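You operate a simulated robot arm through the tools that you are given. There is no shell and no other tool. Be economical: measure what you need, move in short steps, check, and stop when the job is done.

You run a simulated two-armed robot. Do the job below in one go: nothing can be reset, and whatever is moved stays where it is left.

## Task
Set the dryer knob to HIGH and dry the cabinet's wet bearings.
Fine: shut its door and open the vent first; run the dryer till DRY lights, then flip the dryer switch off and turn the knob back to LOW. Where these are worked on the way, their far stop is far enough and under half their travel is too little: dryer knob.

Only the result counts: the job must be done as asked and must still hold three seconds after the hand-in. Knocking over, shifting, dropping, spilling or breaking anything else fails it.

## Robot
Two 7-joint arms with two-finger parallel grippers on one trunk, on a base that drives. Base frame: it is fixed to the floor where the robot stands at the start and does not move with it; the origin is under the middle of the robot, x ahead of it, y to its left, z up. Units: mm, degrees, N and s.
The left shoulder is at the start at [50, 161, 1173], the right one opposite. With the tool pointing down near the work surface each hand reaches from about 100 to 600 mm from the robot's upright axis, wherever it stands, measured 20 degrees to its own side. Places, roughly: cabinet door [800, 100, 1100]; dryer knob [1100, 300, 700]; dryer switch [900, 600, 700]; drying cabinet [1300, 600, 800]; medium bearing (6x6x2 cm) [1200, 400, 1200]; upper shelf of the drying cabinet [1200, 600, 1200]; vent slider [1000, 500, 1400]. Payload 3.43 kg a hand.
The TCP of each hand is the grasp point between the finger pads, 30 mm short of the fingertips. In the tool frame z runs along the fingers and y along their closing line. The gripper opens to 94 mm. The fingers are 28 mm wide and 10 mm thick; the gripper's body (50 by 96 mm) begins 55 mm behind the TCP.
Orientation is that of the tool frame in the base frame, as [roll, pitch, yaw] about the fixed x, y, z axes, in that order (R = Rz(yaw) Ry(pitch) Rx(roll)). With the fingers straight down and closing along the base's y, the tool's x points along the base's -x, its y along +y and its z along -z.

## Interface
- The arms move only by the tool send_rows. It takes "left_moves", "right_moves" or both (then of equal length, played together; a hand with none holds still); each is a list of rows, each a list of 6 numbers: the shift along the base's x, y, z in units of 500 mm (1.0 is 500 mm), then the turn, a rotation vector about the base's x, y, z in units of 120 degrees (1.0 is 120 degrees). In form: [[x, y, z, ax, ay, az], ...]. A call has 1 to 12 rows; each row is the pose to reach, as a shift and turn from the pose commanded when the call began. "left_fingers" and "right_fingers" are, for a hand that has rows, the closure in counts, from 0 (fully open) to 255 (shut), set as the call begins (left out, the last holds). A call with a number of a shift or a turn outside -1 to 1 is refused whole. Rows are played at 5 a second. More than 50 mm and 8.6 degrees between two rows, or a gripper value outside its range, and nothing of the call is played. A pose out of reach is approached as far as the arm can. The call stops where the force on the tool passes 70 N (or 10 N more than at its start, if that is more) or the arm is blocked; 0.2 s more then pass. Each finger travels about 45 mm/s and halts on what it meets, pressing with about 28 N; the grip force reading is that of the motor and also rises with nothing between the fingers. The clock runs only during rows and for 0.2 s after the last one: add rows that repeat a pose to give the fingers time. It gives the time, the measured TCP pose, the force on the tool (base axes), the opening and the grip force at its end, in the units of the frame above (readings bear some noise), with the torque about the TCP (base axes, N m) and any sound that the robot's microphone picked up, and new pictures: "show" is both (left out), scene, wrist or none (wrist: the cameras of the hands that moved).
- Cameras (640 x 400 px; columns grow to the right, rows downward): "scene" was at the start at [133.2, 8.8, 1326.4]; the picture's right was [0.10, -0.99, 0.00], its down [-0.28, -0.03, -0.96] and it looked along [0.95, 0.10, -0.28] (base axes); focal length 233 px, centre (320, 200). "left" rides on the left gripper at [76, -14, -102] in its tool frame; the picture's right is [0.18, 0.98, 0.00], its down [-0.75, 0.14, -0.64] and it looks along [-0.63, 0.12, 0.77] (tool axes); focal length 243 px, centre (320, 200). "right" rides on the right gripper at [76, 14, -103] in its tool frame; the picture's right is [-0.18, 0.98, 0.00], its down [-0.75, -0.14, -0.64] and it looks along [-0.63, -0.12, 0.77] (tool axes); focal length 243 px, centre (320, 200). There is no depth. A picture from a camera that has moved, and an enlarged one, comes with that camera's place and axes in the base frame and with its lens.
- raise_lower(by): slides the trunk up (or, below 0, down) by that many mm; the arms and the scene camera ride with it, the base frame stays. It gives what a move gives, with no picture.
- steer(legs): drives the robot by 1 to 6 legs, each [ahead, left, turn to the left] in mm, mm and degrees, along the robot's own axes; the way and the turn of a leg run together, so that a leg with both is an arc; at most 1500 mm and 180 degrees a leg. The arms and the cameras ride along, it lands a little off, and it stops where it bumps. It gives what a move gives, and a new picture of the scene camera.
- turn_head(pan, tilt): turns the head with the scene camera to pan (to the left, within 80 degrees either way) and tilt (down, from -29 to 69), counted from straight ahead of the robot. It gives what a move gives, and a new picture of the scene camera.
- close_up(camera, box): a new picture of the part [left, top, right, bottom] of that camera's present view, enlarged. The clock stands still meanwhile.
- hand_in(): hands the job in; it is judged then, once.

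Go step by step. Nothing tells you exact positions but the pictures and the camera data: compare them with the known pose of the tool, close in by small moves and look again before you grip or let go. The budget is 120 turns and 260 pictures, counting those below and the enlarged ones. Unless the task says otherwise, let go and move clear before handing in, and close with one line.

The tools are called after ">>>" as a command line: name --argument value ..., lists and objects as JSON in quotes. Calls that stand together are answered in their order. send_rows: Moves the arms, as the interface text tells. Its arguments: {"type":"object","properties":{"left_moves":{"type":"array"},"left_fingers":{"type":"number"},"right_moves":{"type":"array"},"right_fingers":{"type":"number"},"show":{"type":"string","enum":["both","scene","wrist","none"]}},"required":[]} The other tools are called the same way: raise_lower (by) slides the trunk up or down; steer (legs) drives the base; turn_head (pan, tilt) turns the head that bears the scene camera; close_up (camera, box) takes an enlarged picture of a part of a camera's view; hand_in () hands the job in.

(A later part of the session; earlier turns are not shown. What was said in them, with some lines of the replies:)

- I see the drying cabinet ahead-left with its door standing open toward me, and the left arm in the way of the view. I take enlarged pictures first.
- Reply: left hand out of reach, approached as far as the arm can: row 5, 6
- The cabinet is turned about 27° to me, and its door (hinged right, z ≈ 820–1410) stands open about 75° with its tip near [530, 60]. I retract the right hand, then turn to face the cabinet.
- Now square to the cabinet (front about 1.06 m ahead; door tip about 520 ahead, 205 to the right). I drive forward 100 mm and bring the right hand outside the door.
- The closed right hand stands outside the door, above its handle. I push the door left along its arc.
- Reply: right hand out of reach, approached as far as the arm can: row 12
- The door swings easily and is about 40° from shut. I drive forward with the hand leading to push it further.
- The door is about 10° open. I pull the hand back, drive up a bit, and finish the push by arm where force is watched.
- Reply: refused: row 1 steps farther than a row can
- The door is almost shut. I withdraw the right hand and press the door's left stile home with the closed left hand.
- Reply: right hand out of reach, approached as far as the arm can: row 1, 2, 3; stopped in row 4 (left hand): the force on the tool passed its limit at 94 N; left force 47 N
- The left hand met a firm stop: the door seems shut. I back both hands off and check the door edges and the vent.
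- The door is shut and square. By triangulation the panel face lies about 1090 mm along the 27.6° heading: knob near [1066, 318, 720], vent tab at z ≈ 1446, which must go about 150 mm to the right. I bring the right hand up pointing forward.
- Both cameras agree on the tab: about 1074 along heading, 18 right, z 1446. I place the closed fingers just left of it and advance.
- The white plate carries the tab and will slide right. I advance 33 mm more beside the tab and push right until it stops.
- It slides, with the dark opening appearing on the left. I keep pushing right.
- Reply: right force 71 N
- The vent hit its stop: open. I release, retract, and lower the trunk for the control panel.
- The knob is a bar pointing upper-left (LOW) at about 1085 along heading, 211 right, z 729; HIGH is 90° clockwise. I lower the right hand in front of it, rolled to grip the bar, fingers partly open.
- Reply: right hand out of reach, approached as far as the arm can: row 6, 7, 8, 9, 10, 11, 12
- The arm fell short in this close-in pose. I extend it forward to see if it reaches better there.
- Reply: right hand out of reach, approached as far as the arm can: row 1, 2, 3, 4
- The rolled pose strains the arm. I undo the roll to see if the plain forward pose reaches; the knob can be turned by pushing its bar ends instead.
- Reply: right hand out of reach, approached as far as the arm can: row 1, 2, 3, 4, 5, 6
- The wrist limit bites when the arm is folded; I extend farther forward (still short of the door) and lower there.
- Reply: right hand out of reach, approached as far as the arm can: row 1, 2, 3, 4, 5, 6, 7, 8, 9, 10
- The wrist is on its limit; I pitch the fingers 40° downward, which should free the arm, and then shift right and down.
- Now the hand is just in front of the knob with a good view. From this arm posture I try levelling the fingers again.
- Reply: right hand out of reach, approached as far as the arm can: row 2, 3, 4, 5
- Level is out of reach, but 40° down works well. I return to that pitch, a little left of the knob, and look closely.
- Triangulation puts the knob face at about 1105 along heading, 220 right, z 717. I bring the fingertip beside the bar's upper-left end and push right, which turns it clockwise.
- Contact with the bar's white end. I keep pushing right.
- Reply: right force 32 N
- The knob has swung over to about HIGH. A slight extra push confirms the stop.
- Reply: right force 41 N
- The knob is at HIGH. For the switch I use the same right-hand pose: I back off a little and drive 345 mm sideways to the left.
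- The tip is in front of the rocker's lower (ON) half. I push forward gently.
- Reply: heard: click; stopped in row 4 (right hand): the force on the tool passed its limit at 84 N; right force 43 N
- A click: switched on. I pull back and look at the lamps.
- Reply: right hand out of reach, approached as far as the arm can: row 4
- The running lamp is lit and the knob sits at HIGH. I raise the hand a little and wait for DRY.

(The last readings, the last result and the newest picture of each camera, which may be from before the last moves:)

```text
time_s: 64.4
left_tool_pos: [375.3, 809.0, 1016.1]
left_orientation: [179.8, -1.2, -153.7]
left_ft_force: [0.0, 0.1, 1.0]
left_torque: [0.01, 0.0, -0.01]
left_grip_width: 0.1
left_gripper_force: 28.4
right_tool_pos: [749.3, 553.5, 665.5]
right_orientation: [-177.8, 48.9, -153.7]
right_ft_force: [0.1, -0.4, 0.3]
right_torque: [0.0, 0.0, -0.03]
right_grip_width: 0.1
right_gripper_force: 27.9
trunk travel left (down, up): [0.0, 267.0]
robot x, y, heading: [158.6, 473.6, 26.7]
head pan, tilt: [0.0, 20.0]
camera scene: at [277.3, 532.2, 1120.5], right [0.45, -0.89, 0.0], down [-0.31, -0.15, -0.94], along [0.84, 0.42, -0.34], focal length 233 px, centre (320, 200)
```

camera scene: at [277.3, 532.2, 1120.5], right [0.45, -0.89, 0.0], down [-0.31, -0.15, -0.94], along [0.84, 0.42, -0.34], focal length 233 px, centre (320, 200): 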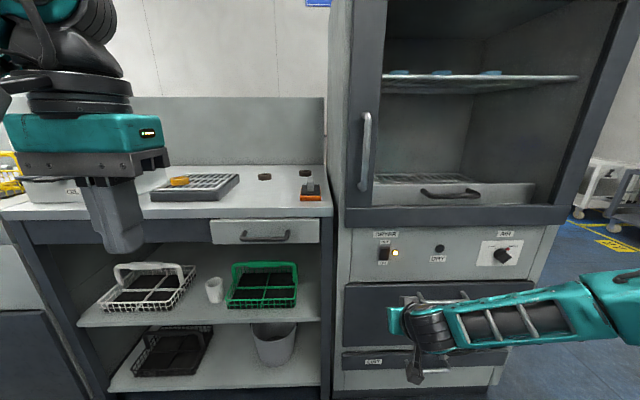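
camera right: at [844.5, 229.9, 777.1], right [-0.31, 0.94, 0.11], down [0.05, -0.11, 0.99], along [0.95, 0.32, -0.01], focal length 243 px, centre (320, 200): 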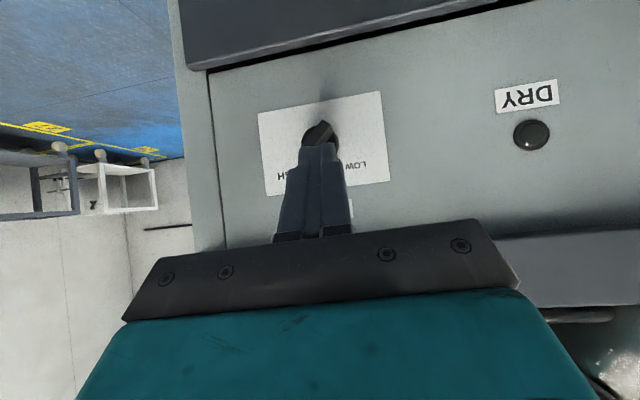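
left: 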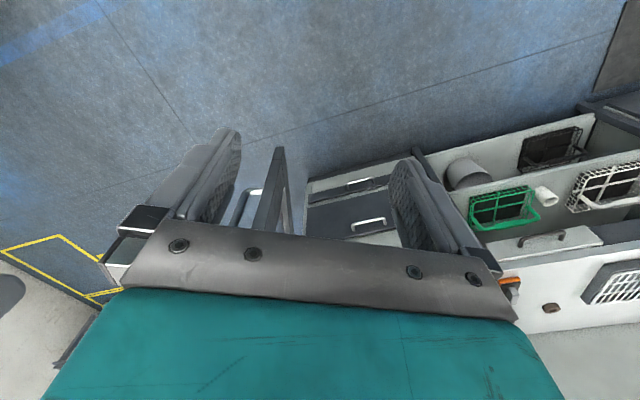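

The DRY lamp is still dark. I wait longer.

>>> send_rows --right_moves '[[0, 0, 0, 0, 0, 0], [0, 0, 0, 0, 0, 0], [0, 0, 0, 0, 0, 0], [0, 0, 0, 0, 0, 0], [0, 0, 0, 0, 0, 0], [0, 0, 0, 0, 0, 0], [0, 0, 0, 0, 0, 0], [0, 0, 0, 0, 0, 0], [0, 0, 0, 0, 0, 0], [0, 0, 0, 0, 0, 0], [0, 0, 0, 0, 0, 0], [0, 0, 0, 0, 0, 0]]' --show "none"

>>> send_rows --right_moves '[[0, 0, 0, 0, 0, 0], [0, 0, 0, 0, 0, 0], [0, 0, 0, 0, 0, 0], [0, 0, 0, 0, 0, 0], [0, 0, 0, 0, 0, 0], [0, 0, 0, 0, 0, 0], [0, 0, 0, 0, 0, 0], [0, 0, 0, 0, 0, 0], [0, 0, 0, 0, 0, 0], [0, 0, 0, 0, 0, 0], [0, 0, 0, 0, 0, 0], [0, 0, 0, 0, 0, 0]]' --show "none"

>>> close_up --camera "scene" --box '[350, 220, 530, 320]'

```text
time_s: 67.0
left_tool_pos: [376.3, 808.4, 1016.0]
left_orientation: [179.7, -1.1, -153.5]
left_ft_force: [-0.4, -0.2, -1.5]
left_torque: [-0.02, 0.06, 0.03]
left_grip_width: 0.0
left_gripper_force: 27.5
right_tool_pos: [750.1, 554.5, 664.9]
right_orientation: [-177.9, 49.0, -153.6]
right_ft_force: [0.0, 0.9, -0.2]
right_torque: [0.0, -0.05, 0.02]
right_grip_width: 0.0
right_gripper_force: 27.9
trunk travel left (down, up): [0.0, 267.0]
robot x, y, heading: [156.5, 474.2, 26.4]
head pan, tilt: [0.0, 20.0]
```

```text
time_s: 69.6
left_tool_pos: [376.4, 808.3, 1015.5]
left_orientation: [179.7, -1.2, -153.6]
left_ft_force: [-0.2, 0.4, 0.1]
left_torque: [-0.01, -0.01, 0.01]
left_grip_width: 0.0
left_gripper_force: 28.2
right_tool_pos: [750.9, 554.3, 664.5]
right_orientation: [-177.9, 49.0, -153.4]
right_ft_force: [0.3, 0.1, 0.4]
right_torque: [0.01, 0.01, 0.01]
right_grip_width: 0.1
right_gripper_force: 28.0
trunk travel left (down, up): [0.0, 267.0]
robot x, y, heading: [157.2, 473.5, 26.6]
head pan, tilt: [0.0, 20.0]
```

```text
3.56 times, centred on (440, 270) of scene
camera zoom: at [277.3, 532.2, 1120.5], right [0.45, -0.89, 0.0], down [-0.31, -0.15, -0.94], along [0.84, 0.42, -0.34], focal length 828 px, centre (-107, -49)
```

zoom: 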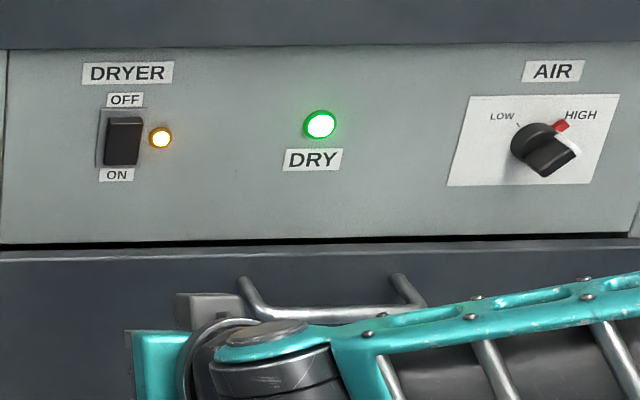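

DRY is lit. I now press the rocker's upper (OFF) half.

>>> send_rows --right_moves '[[0, 0, 0.07, 0, 0, 0], [0, 0, 0.143, 0, 0, 0], [0.07, 0.037, 0.143, 0, 0, 0], [0.14, 0.073, 0.143, 0, 0, 0], [0.218, 0.114, 0.143, 0, 0, 0], [0.232, 0.121, 0.143, 0, 0, 0], [0.246, 0.129, 0.143, 0, 0, 0], [0.26, 0.136, 0.143, 0, 0, 0], [0.27, 0.142, 0.143, 0, 0, 0]]' --show "wrist"

>>> send_rows --right_moves '[[-0.07, -0.037, 0.0, 0, 0, 0], [-0.14, -0.074, -0.03, 0, 0, 0], [-0.2, -0.108, -0.1, 0, 0, 0]]' --show "none"

>>> close_up --camera "scene" --box '[350, 220, 530, 320]'

```text
time_s: 71.4
left_tool_pos: [374.1, 806.2, 1017.4]
left_orientation: [179.7, -0.9, -153.8]
left_ft_force: [-0.4, -0.3, -0.3]
left_torque: [0.01, 0.01, 0.02]
left_grip_width: 0.3
left_gripper_force: 28.0
right_tool_pos: [869.1, 618.2, 735.8]
right_orientation: [-177.8, 48.0, -153.6]
right_ft_force: [-22.8, -12.7, 8.6]
right_torque: [0.0, -0.01, 0.04]
right_grip_width: 0.2
right_gripper_force: 28.2
trunk travel left (down, up): [0.0, 267.0]
robot x, y, heading: [156.9, 470.4, 26.6]
head pan, tilt: [0.0, 20.0]
stopped in row 8 (right hand): the force on the tool passed its limit at 83 N (the readings are from after the stop); the commanded pose is now the measured one
camera right: at [748.0, 576.5, 746.5], right [-0.3, 0.95, 0.11], down [0.07, -0.1, 0.99], along [0.95, 0.31, -0.04], focal length 243 px, centre (320, 200)
```

right: 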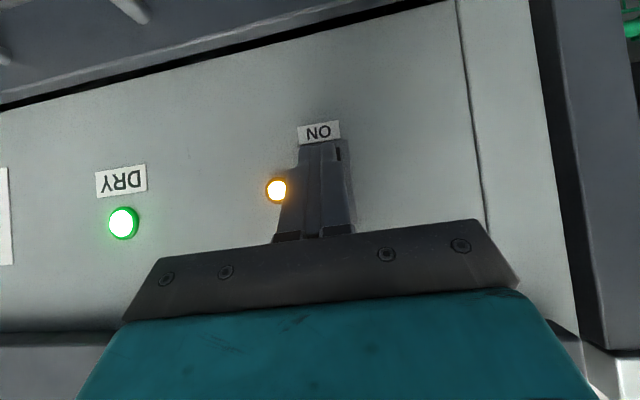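

```text
time_s: 72.2
left_tool_pos: [375.5, 807.6, 1016.0]
left_orientation: [179.7, -1.2, -153.6]
left_ft_force: [0.7, 0.1, -1.3]
left_torque: [0.0, 0.0, -0.02]
left_grip_width: 0.0
left_gripper_force: 28.0
right_tool_pos: [772.3, 565.1, 686.1]
right_orientation: [-177.8, 48.2, -153.6]
right_ft_force: [0.0, 0.0, -0.1]
right_torque: [0.01, 0.04, -0.02]
right_grip_width: 0.3
right_gripper_force: 28.1
trunk travel left (down, up): [0.0, 267.0]
robot x, y, heading: [157.2, 473.2, 26.7]
head pan, tilt: [0.0, 20.0]
```

```text
3.56 times, centred on (440, 270) of scene
camera zoom: at [276.5, 531.4, 1120.6], right [0.45, -0.89, 0.0], down [-0.31, -0.15, -0.94], along [0.84, 0.42, -0.34], focal length 828 px, centre (-107, -49)
```

zoom: 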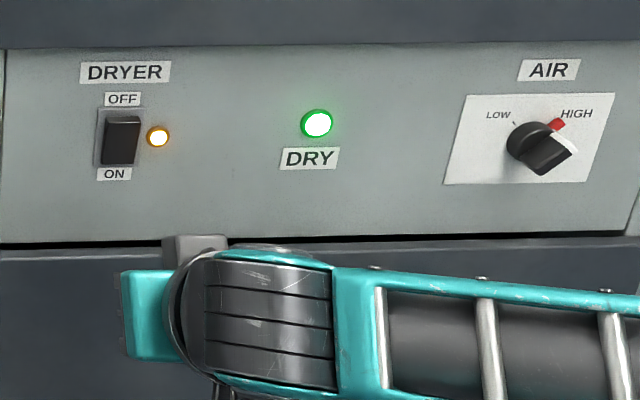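

No click: the touch was too near the pivot. I press again about 11 mm higher.

>>> send_rows --right_moves '[[0, 0, 0.06, 0, 0, 0], [0, 0, 0.122, 0, 0, 0], [0.06, 0.031, 0.122, 0, 0, 0], [0.12, 0.0625, 0.122, 0, 0, 0], [0.176, 0.0914, 0.122, 0, 0, 0], [0.19, 0.099, 0.122, 0, 0, 0], [0.204, 0.106, 0.122, 0, 0, 0], [0.218, 0.114, 0.122, 0, 0, 0], [0.23, 0.12, 0.122, 0, 0, 0]]' --show "wrist"

>>> send_rows --right_moves '[[-0.07, -0.037, 0.0, 0, 0, 0], [-0.14, -0.074, -0.03, 0, 0, 0], [-0.2, -0.108, -0.1, 0, 0, 0]]' --show "none"

>>> close_up --camera "scene" --box '[350, 220, 530, 320]'

```text
time_s: 73.9
left_tool_pos: [372.3, 804.4, 1018.3]
left_orientation: [179.8, -0.9, -153.9]
left_ft_force: [0.8, -0.2, -0.1]
left_torque: [-0.02, -0.01, 0.01]
left_grip_width: 0.0
left_gripper_force: 28.0
right_tool_pos: [870.5, 616.1, 745.3]
right_orientation: [-177.8, 47.3, -153.8]
right_ft_force: [-32.6, -19.3, 19.1]
right_torque: [-0.18, -0.34, 0.0]
right_grip_width: 0.0
right_gripper_force: 27.9
trunk travel left (down, up): [0.0, 267.0]
robot x, y, heading: [154.9, 473.5, 26.3]
head pan, tilt: [0.0, 20.0]
heard: click
stopped in row 8 (right hand): the force on the tool passed its limit at 83 N (the readings are from after the stop); the commanded pose is now the measured one
camera right: at [749.1, 575.7, 757.4], right [-0.3, 0.95, 0.11], down [0.08, -0.09, 0.99], along [0.95, 0.3, -0.05], focal length 243 px, centre (320, 200)
```

right: 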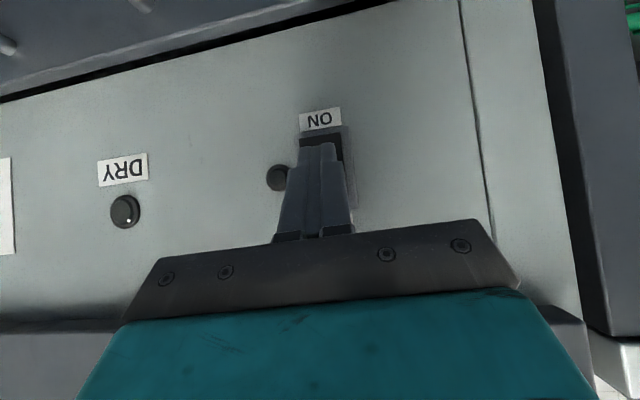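

```text
time_s: 74.7
left_tool_pos: [375.2, 806.0, 1017.4]
left_orientation: [179.6, -1.1, -153.9]
left_ft_force: [0.1, -0.1, 0.3]
left_torque: [0.01, -0.02, -0.01]
left_grip_width: 0.0
left_gripper_force: 27.7
right_tool_pos: [769.7, 559.7, 690.5]
right_orientation: [-177.8, 47.1, -153.8]
right_ft_force: [-0.4, 0.0, 0.1]
right_torque: [0.01, 0.04, 0.0]
right_grip_width: 0.0
right_gripper_force: 28.0
trunk travel left (down, up): [0.0, 267.0]
robot x, y, heading: [159.6, 473.0, 26.3]
head pan, tilt: [0.0, 20.0]
```

```text
3.56 times, centred on (440, 270) of scene
camera zoom: at [275.7, 530.6, 1120.6], right [0.45, -0.89, 0.0], down [-0.31, -0.15, -0.94], along [0.84, 0.42, -0.34], focal length 828 px, centre (-107, -49)
```

zoom: 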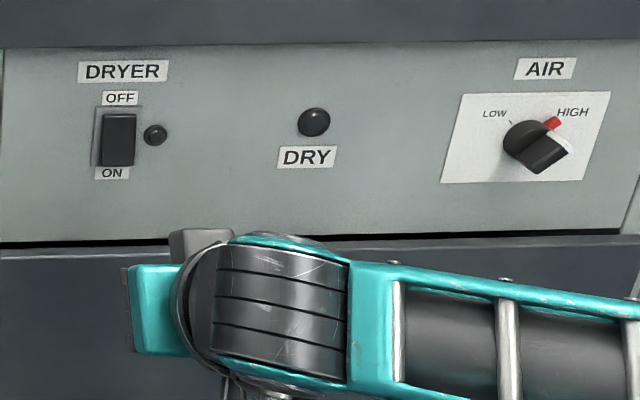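

The dryer is off. I drive 400 mm back to the right to return the knob to LOW from its right side.

>>> steer --legs '[[0, -400, 1]]'

>>> send_rows --right_moves '[[0, 0, 0.07, 0, 0, 0], [0, 0, 0.14, 0, 0, 0]]' --show "wrist"

>>> close_up --camera "right" --box '[220, 40, 480, 213]'

```text
time_s: 78.8
left_tool_pos: [556.3, 446.7, 1016.0]
left_orientation: [179.7, -1.2, -153.9]
left_ft_force: [0.1, 1.2, 0.3]
left_torque: [0.02, -0.01, 0.03]
left_grip_width: 0.0
left_gripper_force: 28.3
right_tool_pos: [950.4, 200.1, 690.7]
right_orientation: [-177.8, 47.1, -153.8]
right_ft_force: [0.6, 0.6, -0.6]
right_torque: [0.0, 0.0, -0.01]
right_grip_width: 0.0
right_gripper_force: 28.0
trunk travel left (down, up): [0.0, 267.0]
robot x, y, heading: [333.8, 112.0, 26.4]
head pan, tilt: [0.0, 20.0]
camera scene: at [455.2, 170.4, 1120.5], right [0.45, -0.9, 0.0], down [-0.31, -0.15, -0.94], along [0.84, 0.42, -0.34], focal length 233 px, centre (320, 200)
```

scene: 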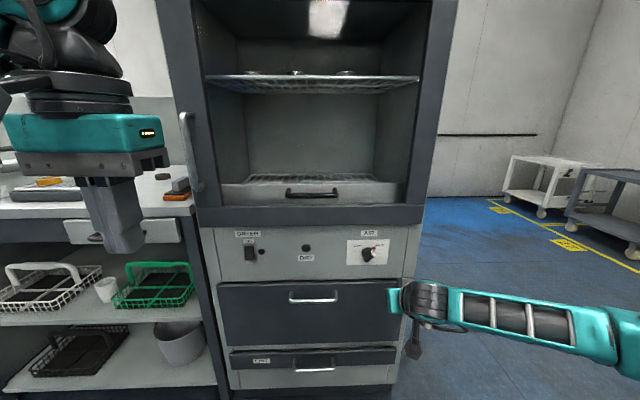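

```text
time_s: 79.4
left_tool_pos: [555.5, 446.2, 1016.2]
left_orientation: [179.7, -1.3, -153.8]
left_ft_force: [0.1, 0.0, -0.1]
left_torque: [-0.01, -0.02, 0.01]
left_grip_width: 0.0
left_gripper_force: 27.5
right_tool_pos: [947.4, 199.2, 762.3]
right_orientation: [-177.7, 47.0, -153.7]
right_ft_force: [0.2, -0.5, 0.2]
right_torque: [0.0, -0.01, -0.02]
right_grip_width: 0.0
right_gripper_force: 27.7
trunk travel left (down, up): [0.0, 267.0]
robot x, y, heading: [335.0, 111.0, 26.3]
head pan, tilt: [0.0, 20.0]
camera right: at [827.6, 158.4, 775.2], right [-0.3, 0.95, 0.11], down [0.09, -0.09, 0.99], along [0.95, 0.3, -0.06], focal length 243 px, centre (320, 200)
```

right: 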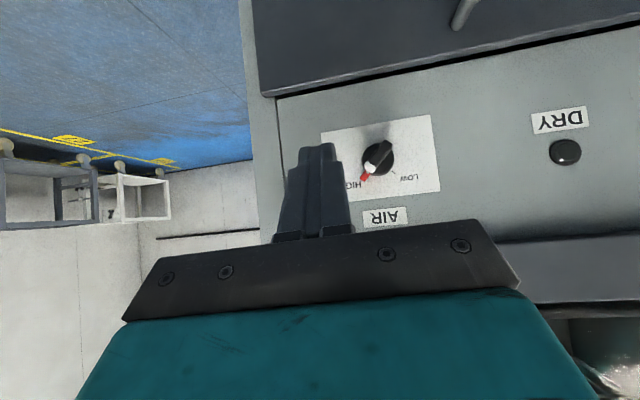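

```text
2.31 times, centred on (350, 126) of right
camera zoom: at [827.6, 158.4, 775.2], right [-0.3, 0.95, 0.11], down [0.09, -0.09, 0.99], along [0.95, 0.3, -0.06], focal length 561 px, centre (251, 370)
```

zoom: 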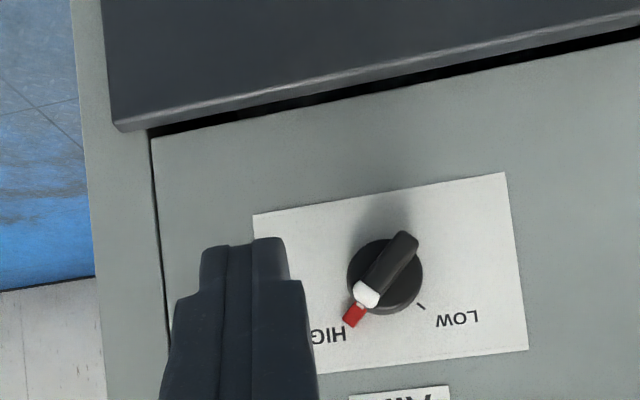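

>>> send_rows --right_moves '[[0.06, 0.024, 0, 0, 0, 0], [0.12, 0.052, 0, 0, 0, 0], [0.18, 0.08, -0.004, 0, 0, 0], [0.237, 0.108, -0.008, 0, 0, 0]]' --show "none"

>>> close_up --camera "right" --box '[220, 40, 480, 213]'

```text
time_s: 80.4
left_tool_pos: [555.7, 446.6, 1016.6]
left_orientation: [179.7, -1.1, -153.8]
left_ft_force: [0.0, 0.0, 0.1]
left_torque: [0.0, 0.01, -0.01]
left_grip_width: 0.1
left_gripper_force: 27.6
right_tool_pos: [1066.8, 255.7, 759.6]
right_orientation: [-177.7, 47.1, -153.5]
right_ft_force: [0.2, -0.8, 0.1]
right_torque: [-0.01, 0.02, 0.02]
right_grip_width: 0.0
right_gripper_force: 28.6
trunk travel left (down, up): [0.0, 267.0]
robot x, y, heading: [335.7, 107.8, 26.4]
head pan, tilt: [0.0, 20.0]
```

```text
2.31 times, centred on (350, 126) of right
camera zoom: at [945.6, 214.9, 772.6], right [-0.3, 0.95, 0.11], down [0.09, -0.09, 0.99], along [0.95, 0.31, -0.06], focal length 561 px, centre (251, 370)
```

zoom: 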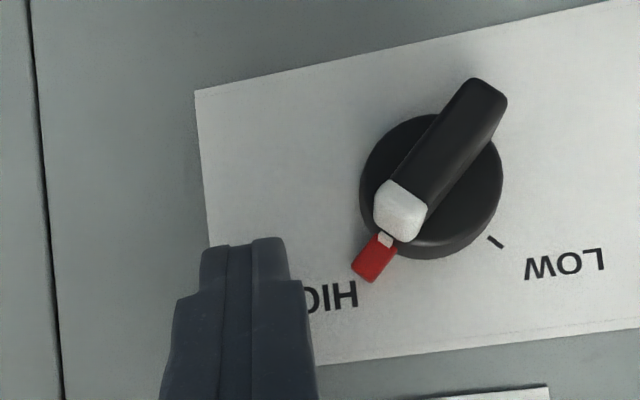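

I lower the tip 7 mm and push left.

>>> send_rows --right_moves '[[0, 0, -0.014, 0, 0, 0], [-0.0111, 0.0213, -0.014, 0, 0, 0], [-0.02, 0.039, -0.014, 0, 0, 0], [-0.0277, 0.0532, -0.014, 0, 0, 0], [-0.035, 0.067, -0.014, 0, 0, 0]]' --show "none"

>>> close_up --camera "right" --box '[220, 40, 480, 213]'

```text
time_s: 81.6
left_tool_pos: [553.5, 444.2, 1017.4]
left_orientation: [179.6, -1.0, -153.9]
left_ft_force: [-0.8, -0.6, 0.9]
left_torque: [0.07, -0.03, 0.02]
left_grip_width: 0.0
left_gripper_force: 27.8
right_tool_pos: [1049.9, 284.1, 756.0]
right_orientation: [-178.1, 47.6, -154.1]
right_ft_force: [4.5, -3.7, 5.6]
right_torque: [0.05, 0.45, 0.3]
right_grip_width: 0.0
right_gripper_force: 28.5
trunk travel left (down, up): [0.0, 267.0]
robot x, y, heading: [333.0, 111.8, 26.1]
head pan, tilt: [0.0, 20.0]
```

```text
2.31 times, centred on (350, 126) of right
camera zoom: at [930.9, 243.9, 767.9], right [-0.29, 0.95, 0.11], down [0.08, -0.09, 0.99], along [0.95, 0.3, -0.05], focal length 561 px, centre (251, 370)
```

zoom: 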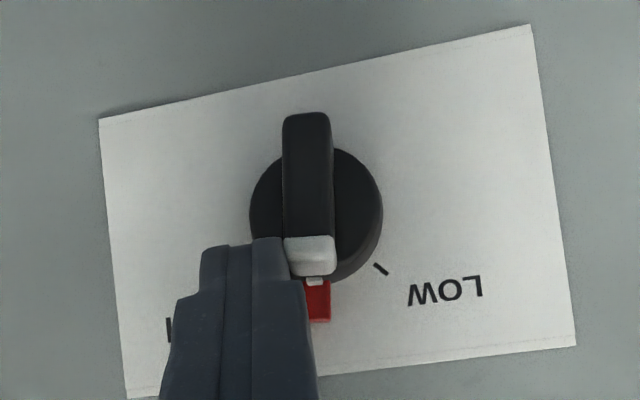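

Half way, bar upright. I continue pushing left.

>>> send_rows --right_moves '[[-0.0092, 0.0177, -0.004, 0, 0, 0], [-0.0185, 0.0355, -0.008, 0, 0, 0], [-0.026, 0.05, -0.008, 0, 0, 0], [-0.033, 0.064, -0.008, 0, 0, 0]]' --show "none"

>>> close_up --camera "right" --box '[220, 40, 480, 213]'

```text
time_s: 82.4
left_tool_pos: [553.4, 443.5, 1017.7]
left_orientation: [179.7, -0.9, -154.0]
left_ft_force: [0.3, -0.5, -0.2]
left_torque: [-0.02, -0.04, -0.01]
left_grip_width: 0.1
left_gripper_force: 28.1
right_tool_pos: [1049.3, 286.5, 754.7]
right_orientation: [-176.0, 47.6, -154.8]
right_ft_force: [-28.6, -22.6, 20.3]
right_torque: [-0.03, 0.06, 0.07]
right_grip_width: 0.0
right_gripper_force: 27.9
trunk travel left (down, up): [0.0, 267.0]
robot x, y, heading: [334.6, 113.6, 26.3]
head pan, tilt: [0.0, 20.0]
stopped in row 3 (right hand): the force on the tool passed its limit at 73 N (the readings are from after the stop); the commanded pose is now the measured one
```

```text
2.31 times, centred on (350, 126) of right
camera zoom: at [927.1, 253.0, 765.8], right [-0.26, 0.96, 0.09], down [0.07, -0.07, 0.99], along [0.96, 0.26, -0.04], focal length 561 px, centre (251, 370)
```

zoom: 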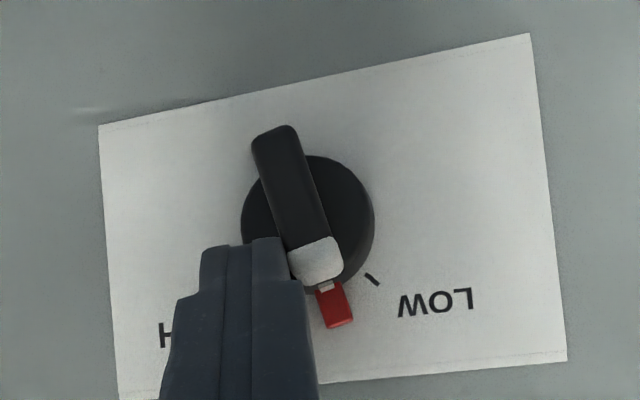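

The tip is pressing against the knob's base. I draw back 10 mm and continue left at that depth.

>>> send_rows --right_moves '[[-0.018, -0.009, 0.008, 0, 0, 0], [-0.0245, 0.0035, 0.008, 0, 0, 0], [-0.031, 0.016, 0.008, 0, 0, 0], [-0.0374, 0.0285, 0.008, 0, 0, 0], [-0.044, 0.041, 0.008, 0, 0, 0]]' --show "none"

>>> close_up --camera "right" --box '[220, 40, 480, 213]'

```text
time_s: 83.6
left_tool_pos: [556.4, 441.1, 1018.1]
left_orientation: [179.5, -1.0, -154.1]
left_ft_force: [-0.4, 0.0, 0.4]
left_torque: [0.0, 0.04, -0.02]
left_grip_width: 0.2
left_gripper_force: 28.2
right_tool_pos: [1042.8, 287.9, 755.4]
right_orientation: [-174.3, 47.3, -155.9]
right_ft_force: [11.9, -51.6, 13.9]
right_torque: [-1.38, -0.52, -0.61]
right_grip_width: 0.0
right_gripper_force: 28.0
trunk travel left (down, up): [0.0, 267.0]
robot x, y, heading: [331.9, 111.2, 26.1]
head pan, tilt: [0.0, 20.0]
```

```text
2.31 times, centred on (350, 126) of right
camera zoom: at [919.5, 258.3, 766.3], right [-0.22, 0.97, 0.07], down [0.06, -0.06, 1.0], along [0.97, 0.22, -0.05], focal length 561 px, centre (251, 370)
```

zoom: 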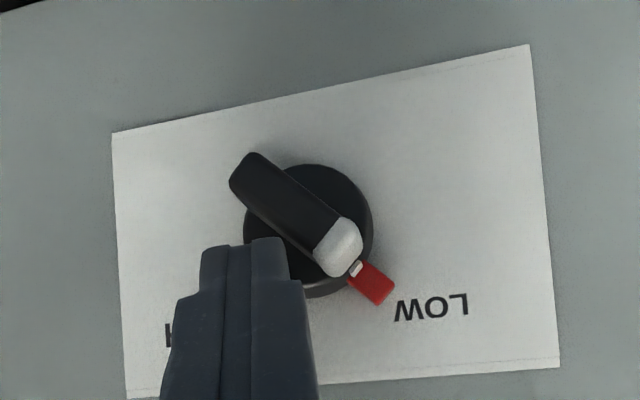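

The pointer is back over the LOW tick with firm resistance. I retreat and check everything.

>>> send_rows --right_moves '[[0.009, -0.018, 0.004, 0, 0, 0], [-0.04, -0.055, 0.01, 0, 0, 0], [-0.11, -0.09, 0.01, 0, 0, 0], [-0.18, -0.126, 0.0, 0, 0, 0], [-0.2, -0.2, -0.04, 0, 0, 0], [-0.22, -0.28, -0.08, 0, 0, 0]]' --show "scene"

>>> close_up --camera "scene" --box '[220, 215, 420, 325]'

>>> close_up --camera "scene" --box '[335, 225, 415, 275]'

>>> turn_head --pan 0 --tilt -10

```text
time_s: 85.0
left_tool_pos: [556.2, 444.4, 1015.9]
left_orientation: [179.7, -1.2, -154.0]
left_ft_force: [0.2, 0.6, 0.3]
left_torque: [-0.02, 0.05, -0.01]
left_grip_width: 0.0
left_gripper_force: 27.7
right_tool_pos: [917.4, 171.8, 713.9]
right_orientation: [-176.1, 47.3, -154.6]
right_ft_force: [0.5, 0.7, 0.6]
right_torque: [-0.02, 0.01, -0.02]
right_grip_width: 0.0
right_gripper_force: 27.9
trunk travel left (down, up): [0.0, 267.0]
robot x, y, heading: [338.6, 113.2, 26.4]
head pan, tilt: [0.0, 20.0]
camera scene: at [455.3, 169.3, 1120.6], right [0.44, -0.9, 0.0], down [-0.31, -0.15, -0.94], along [0.84, 0.42, -0.34], focal length 233 px, centre (320, 200)
```

scene: 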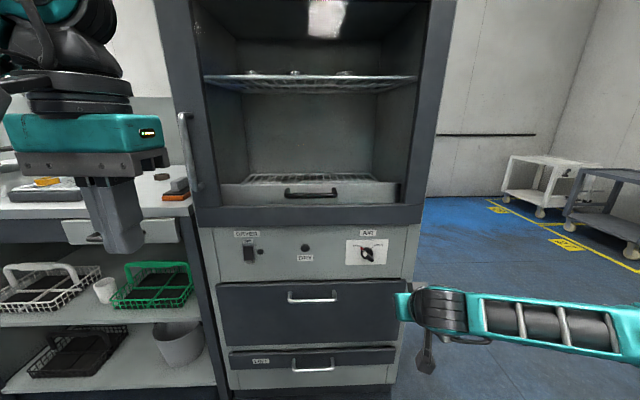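

```text
3.20 times, centred on (320, 270) of scene
camera zoom: at [455.3, 169.3, 1120.6], right [0.44, -0.9, 0.0], down [-0.31, -0.15, -0.94], along [0.84, 0.42, -0.34], focal length 745 px, centre (320, -24)
```

zoom: 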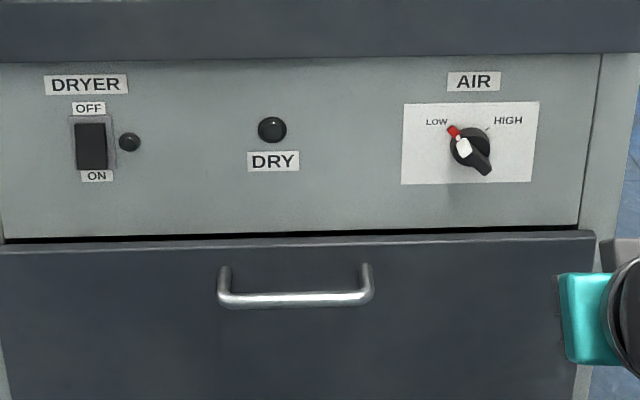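

```text
8.00 times, centred on (375, 250) of scene
camera zoom: at [455.3, 169.3, 1120.6], right [0.44, -0.9, 0.0], down [-0.31, -0.15, -0.94], along [0.84, 0.42, -0.34], focal length 1864 px, centre (-120, -200)
```

zoom: 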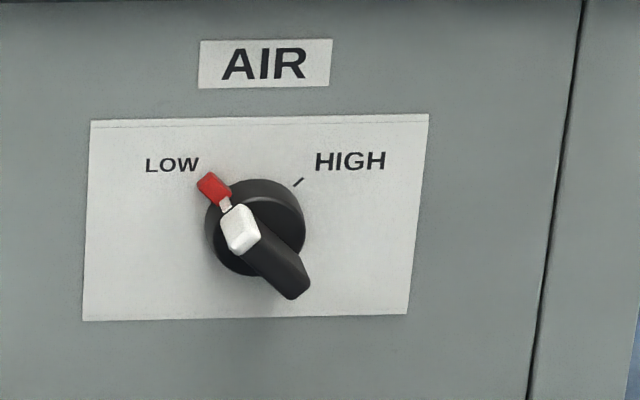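

```text
time_s: 86.0
left_tool_pos: [556.7, 444.5, 1015.8]
left_orientation: [179.6, -1.2, -154.0]
left_ft_force: [-0.3, 0.5, 1.0]
left_torque: [-0.02, -0.01, 0.03]
left_grip_width: 0.0
left_gripper_force: 28.2
right_tool_pos: [917.9, 171.6, 714.1]
right_orientation: [-176.0, 47.1, -154.6]
right_ft_force: [0.0, -0.4, 1.0]
right_torque: [0.03, 0.0, 0.02]
right_grip_width: 0.1
right_gripper_force: 28.3
trunk travel left (down, up): [0.0, 267.0]
robot x, y, heading: [335.4, 112.8, 26.4]
head pan, tilt: [0.0, -10.0]
camera scene: at [447.3, 165.5, 1168.0], right [0.44, -0.9, 0.0], down [0.15, 0.08, -0.98], along [0.88, 0.44, 0.17], focal length 233 px, centre (320, 200)
```

scene: 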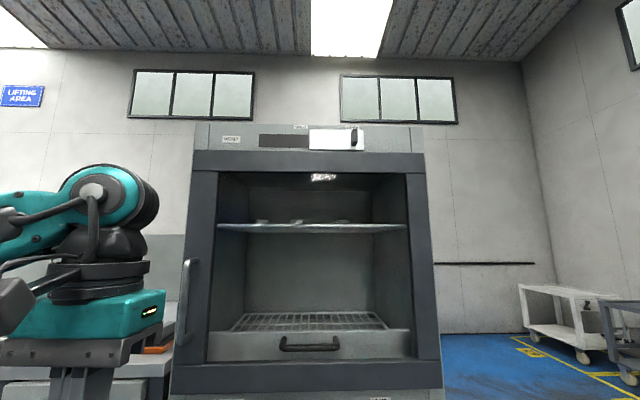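

The knob points to LOW, the dryer is off, the vent is open and the door is shut. The bearings have turned from blue to dry grey, and both hands are clear, so I hand in.

>>> hand_in

```text
The job is handed in.
```

The bearings were dried with the knob on HIGH, the door shut and the vent open, until DRY lit. The dryer switch is now off, the knob is back at LOW, and the job is handed in.
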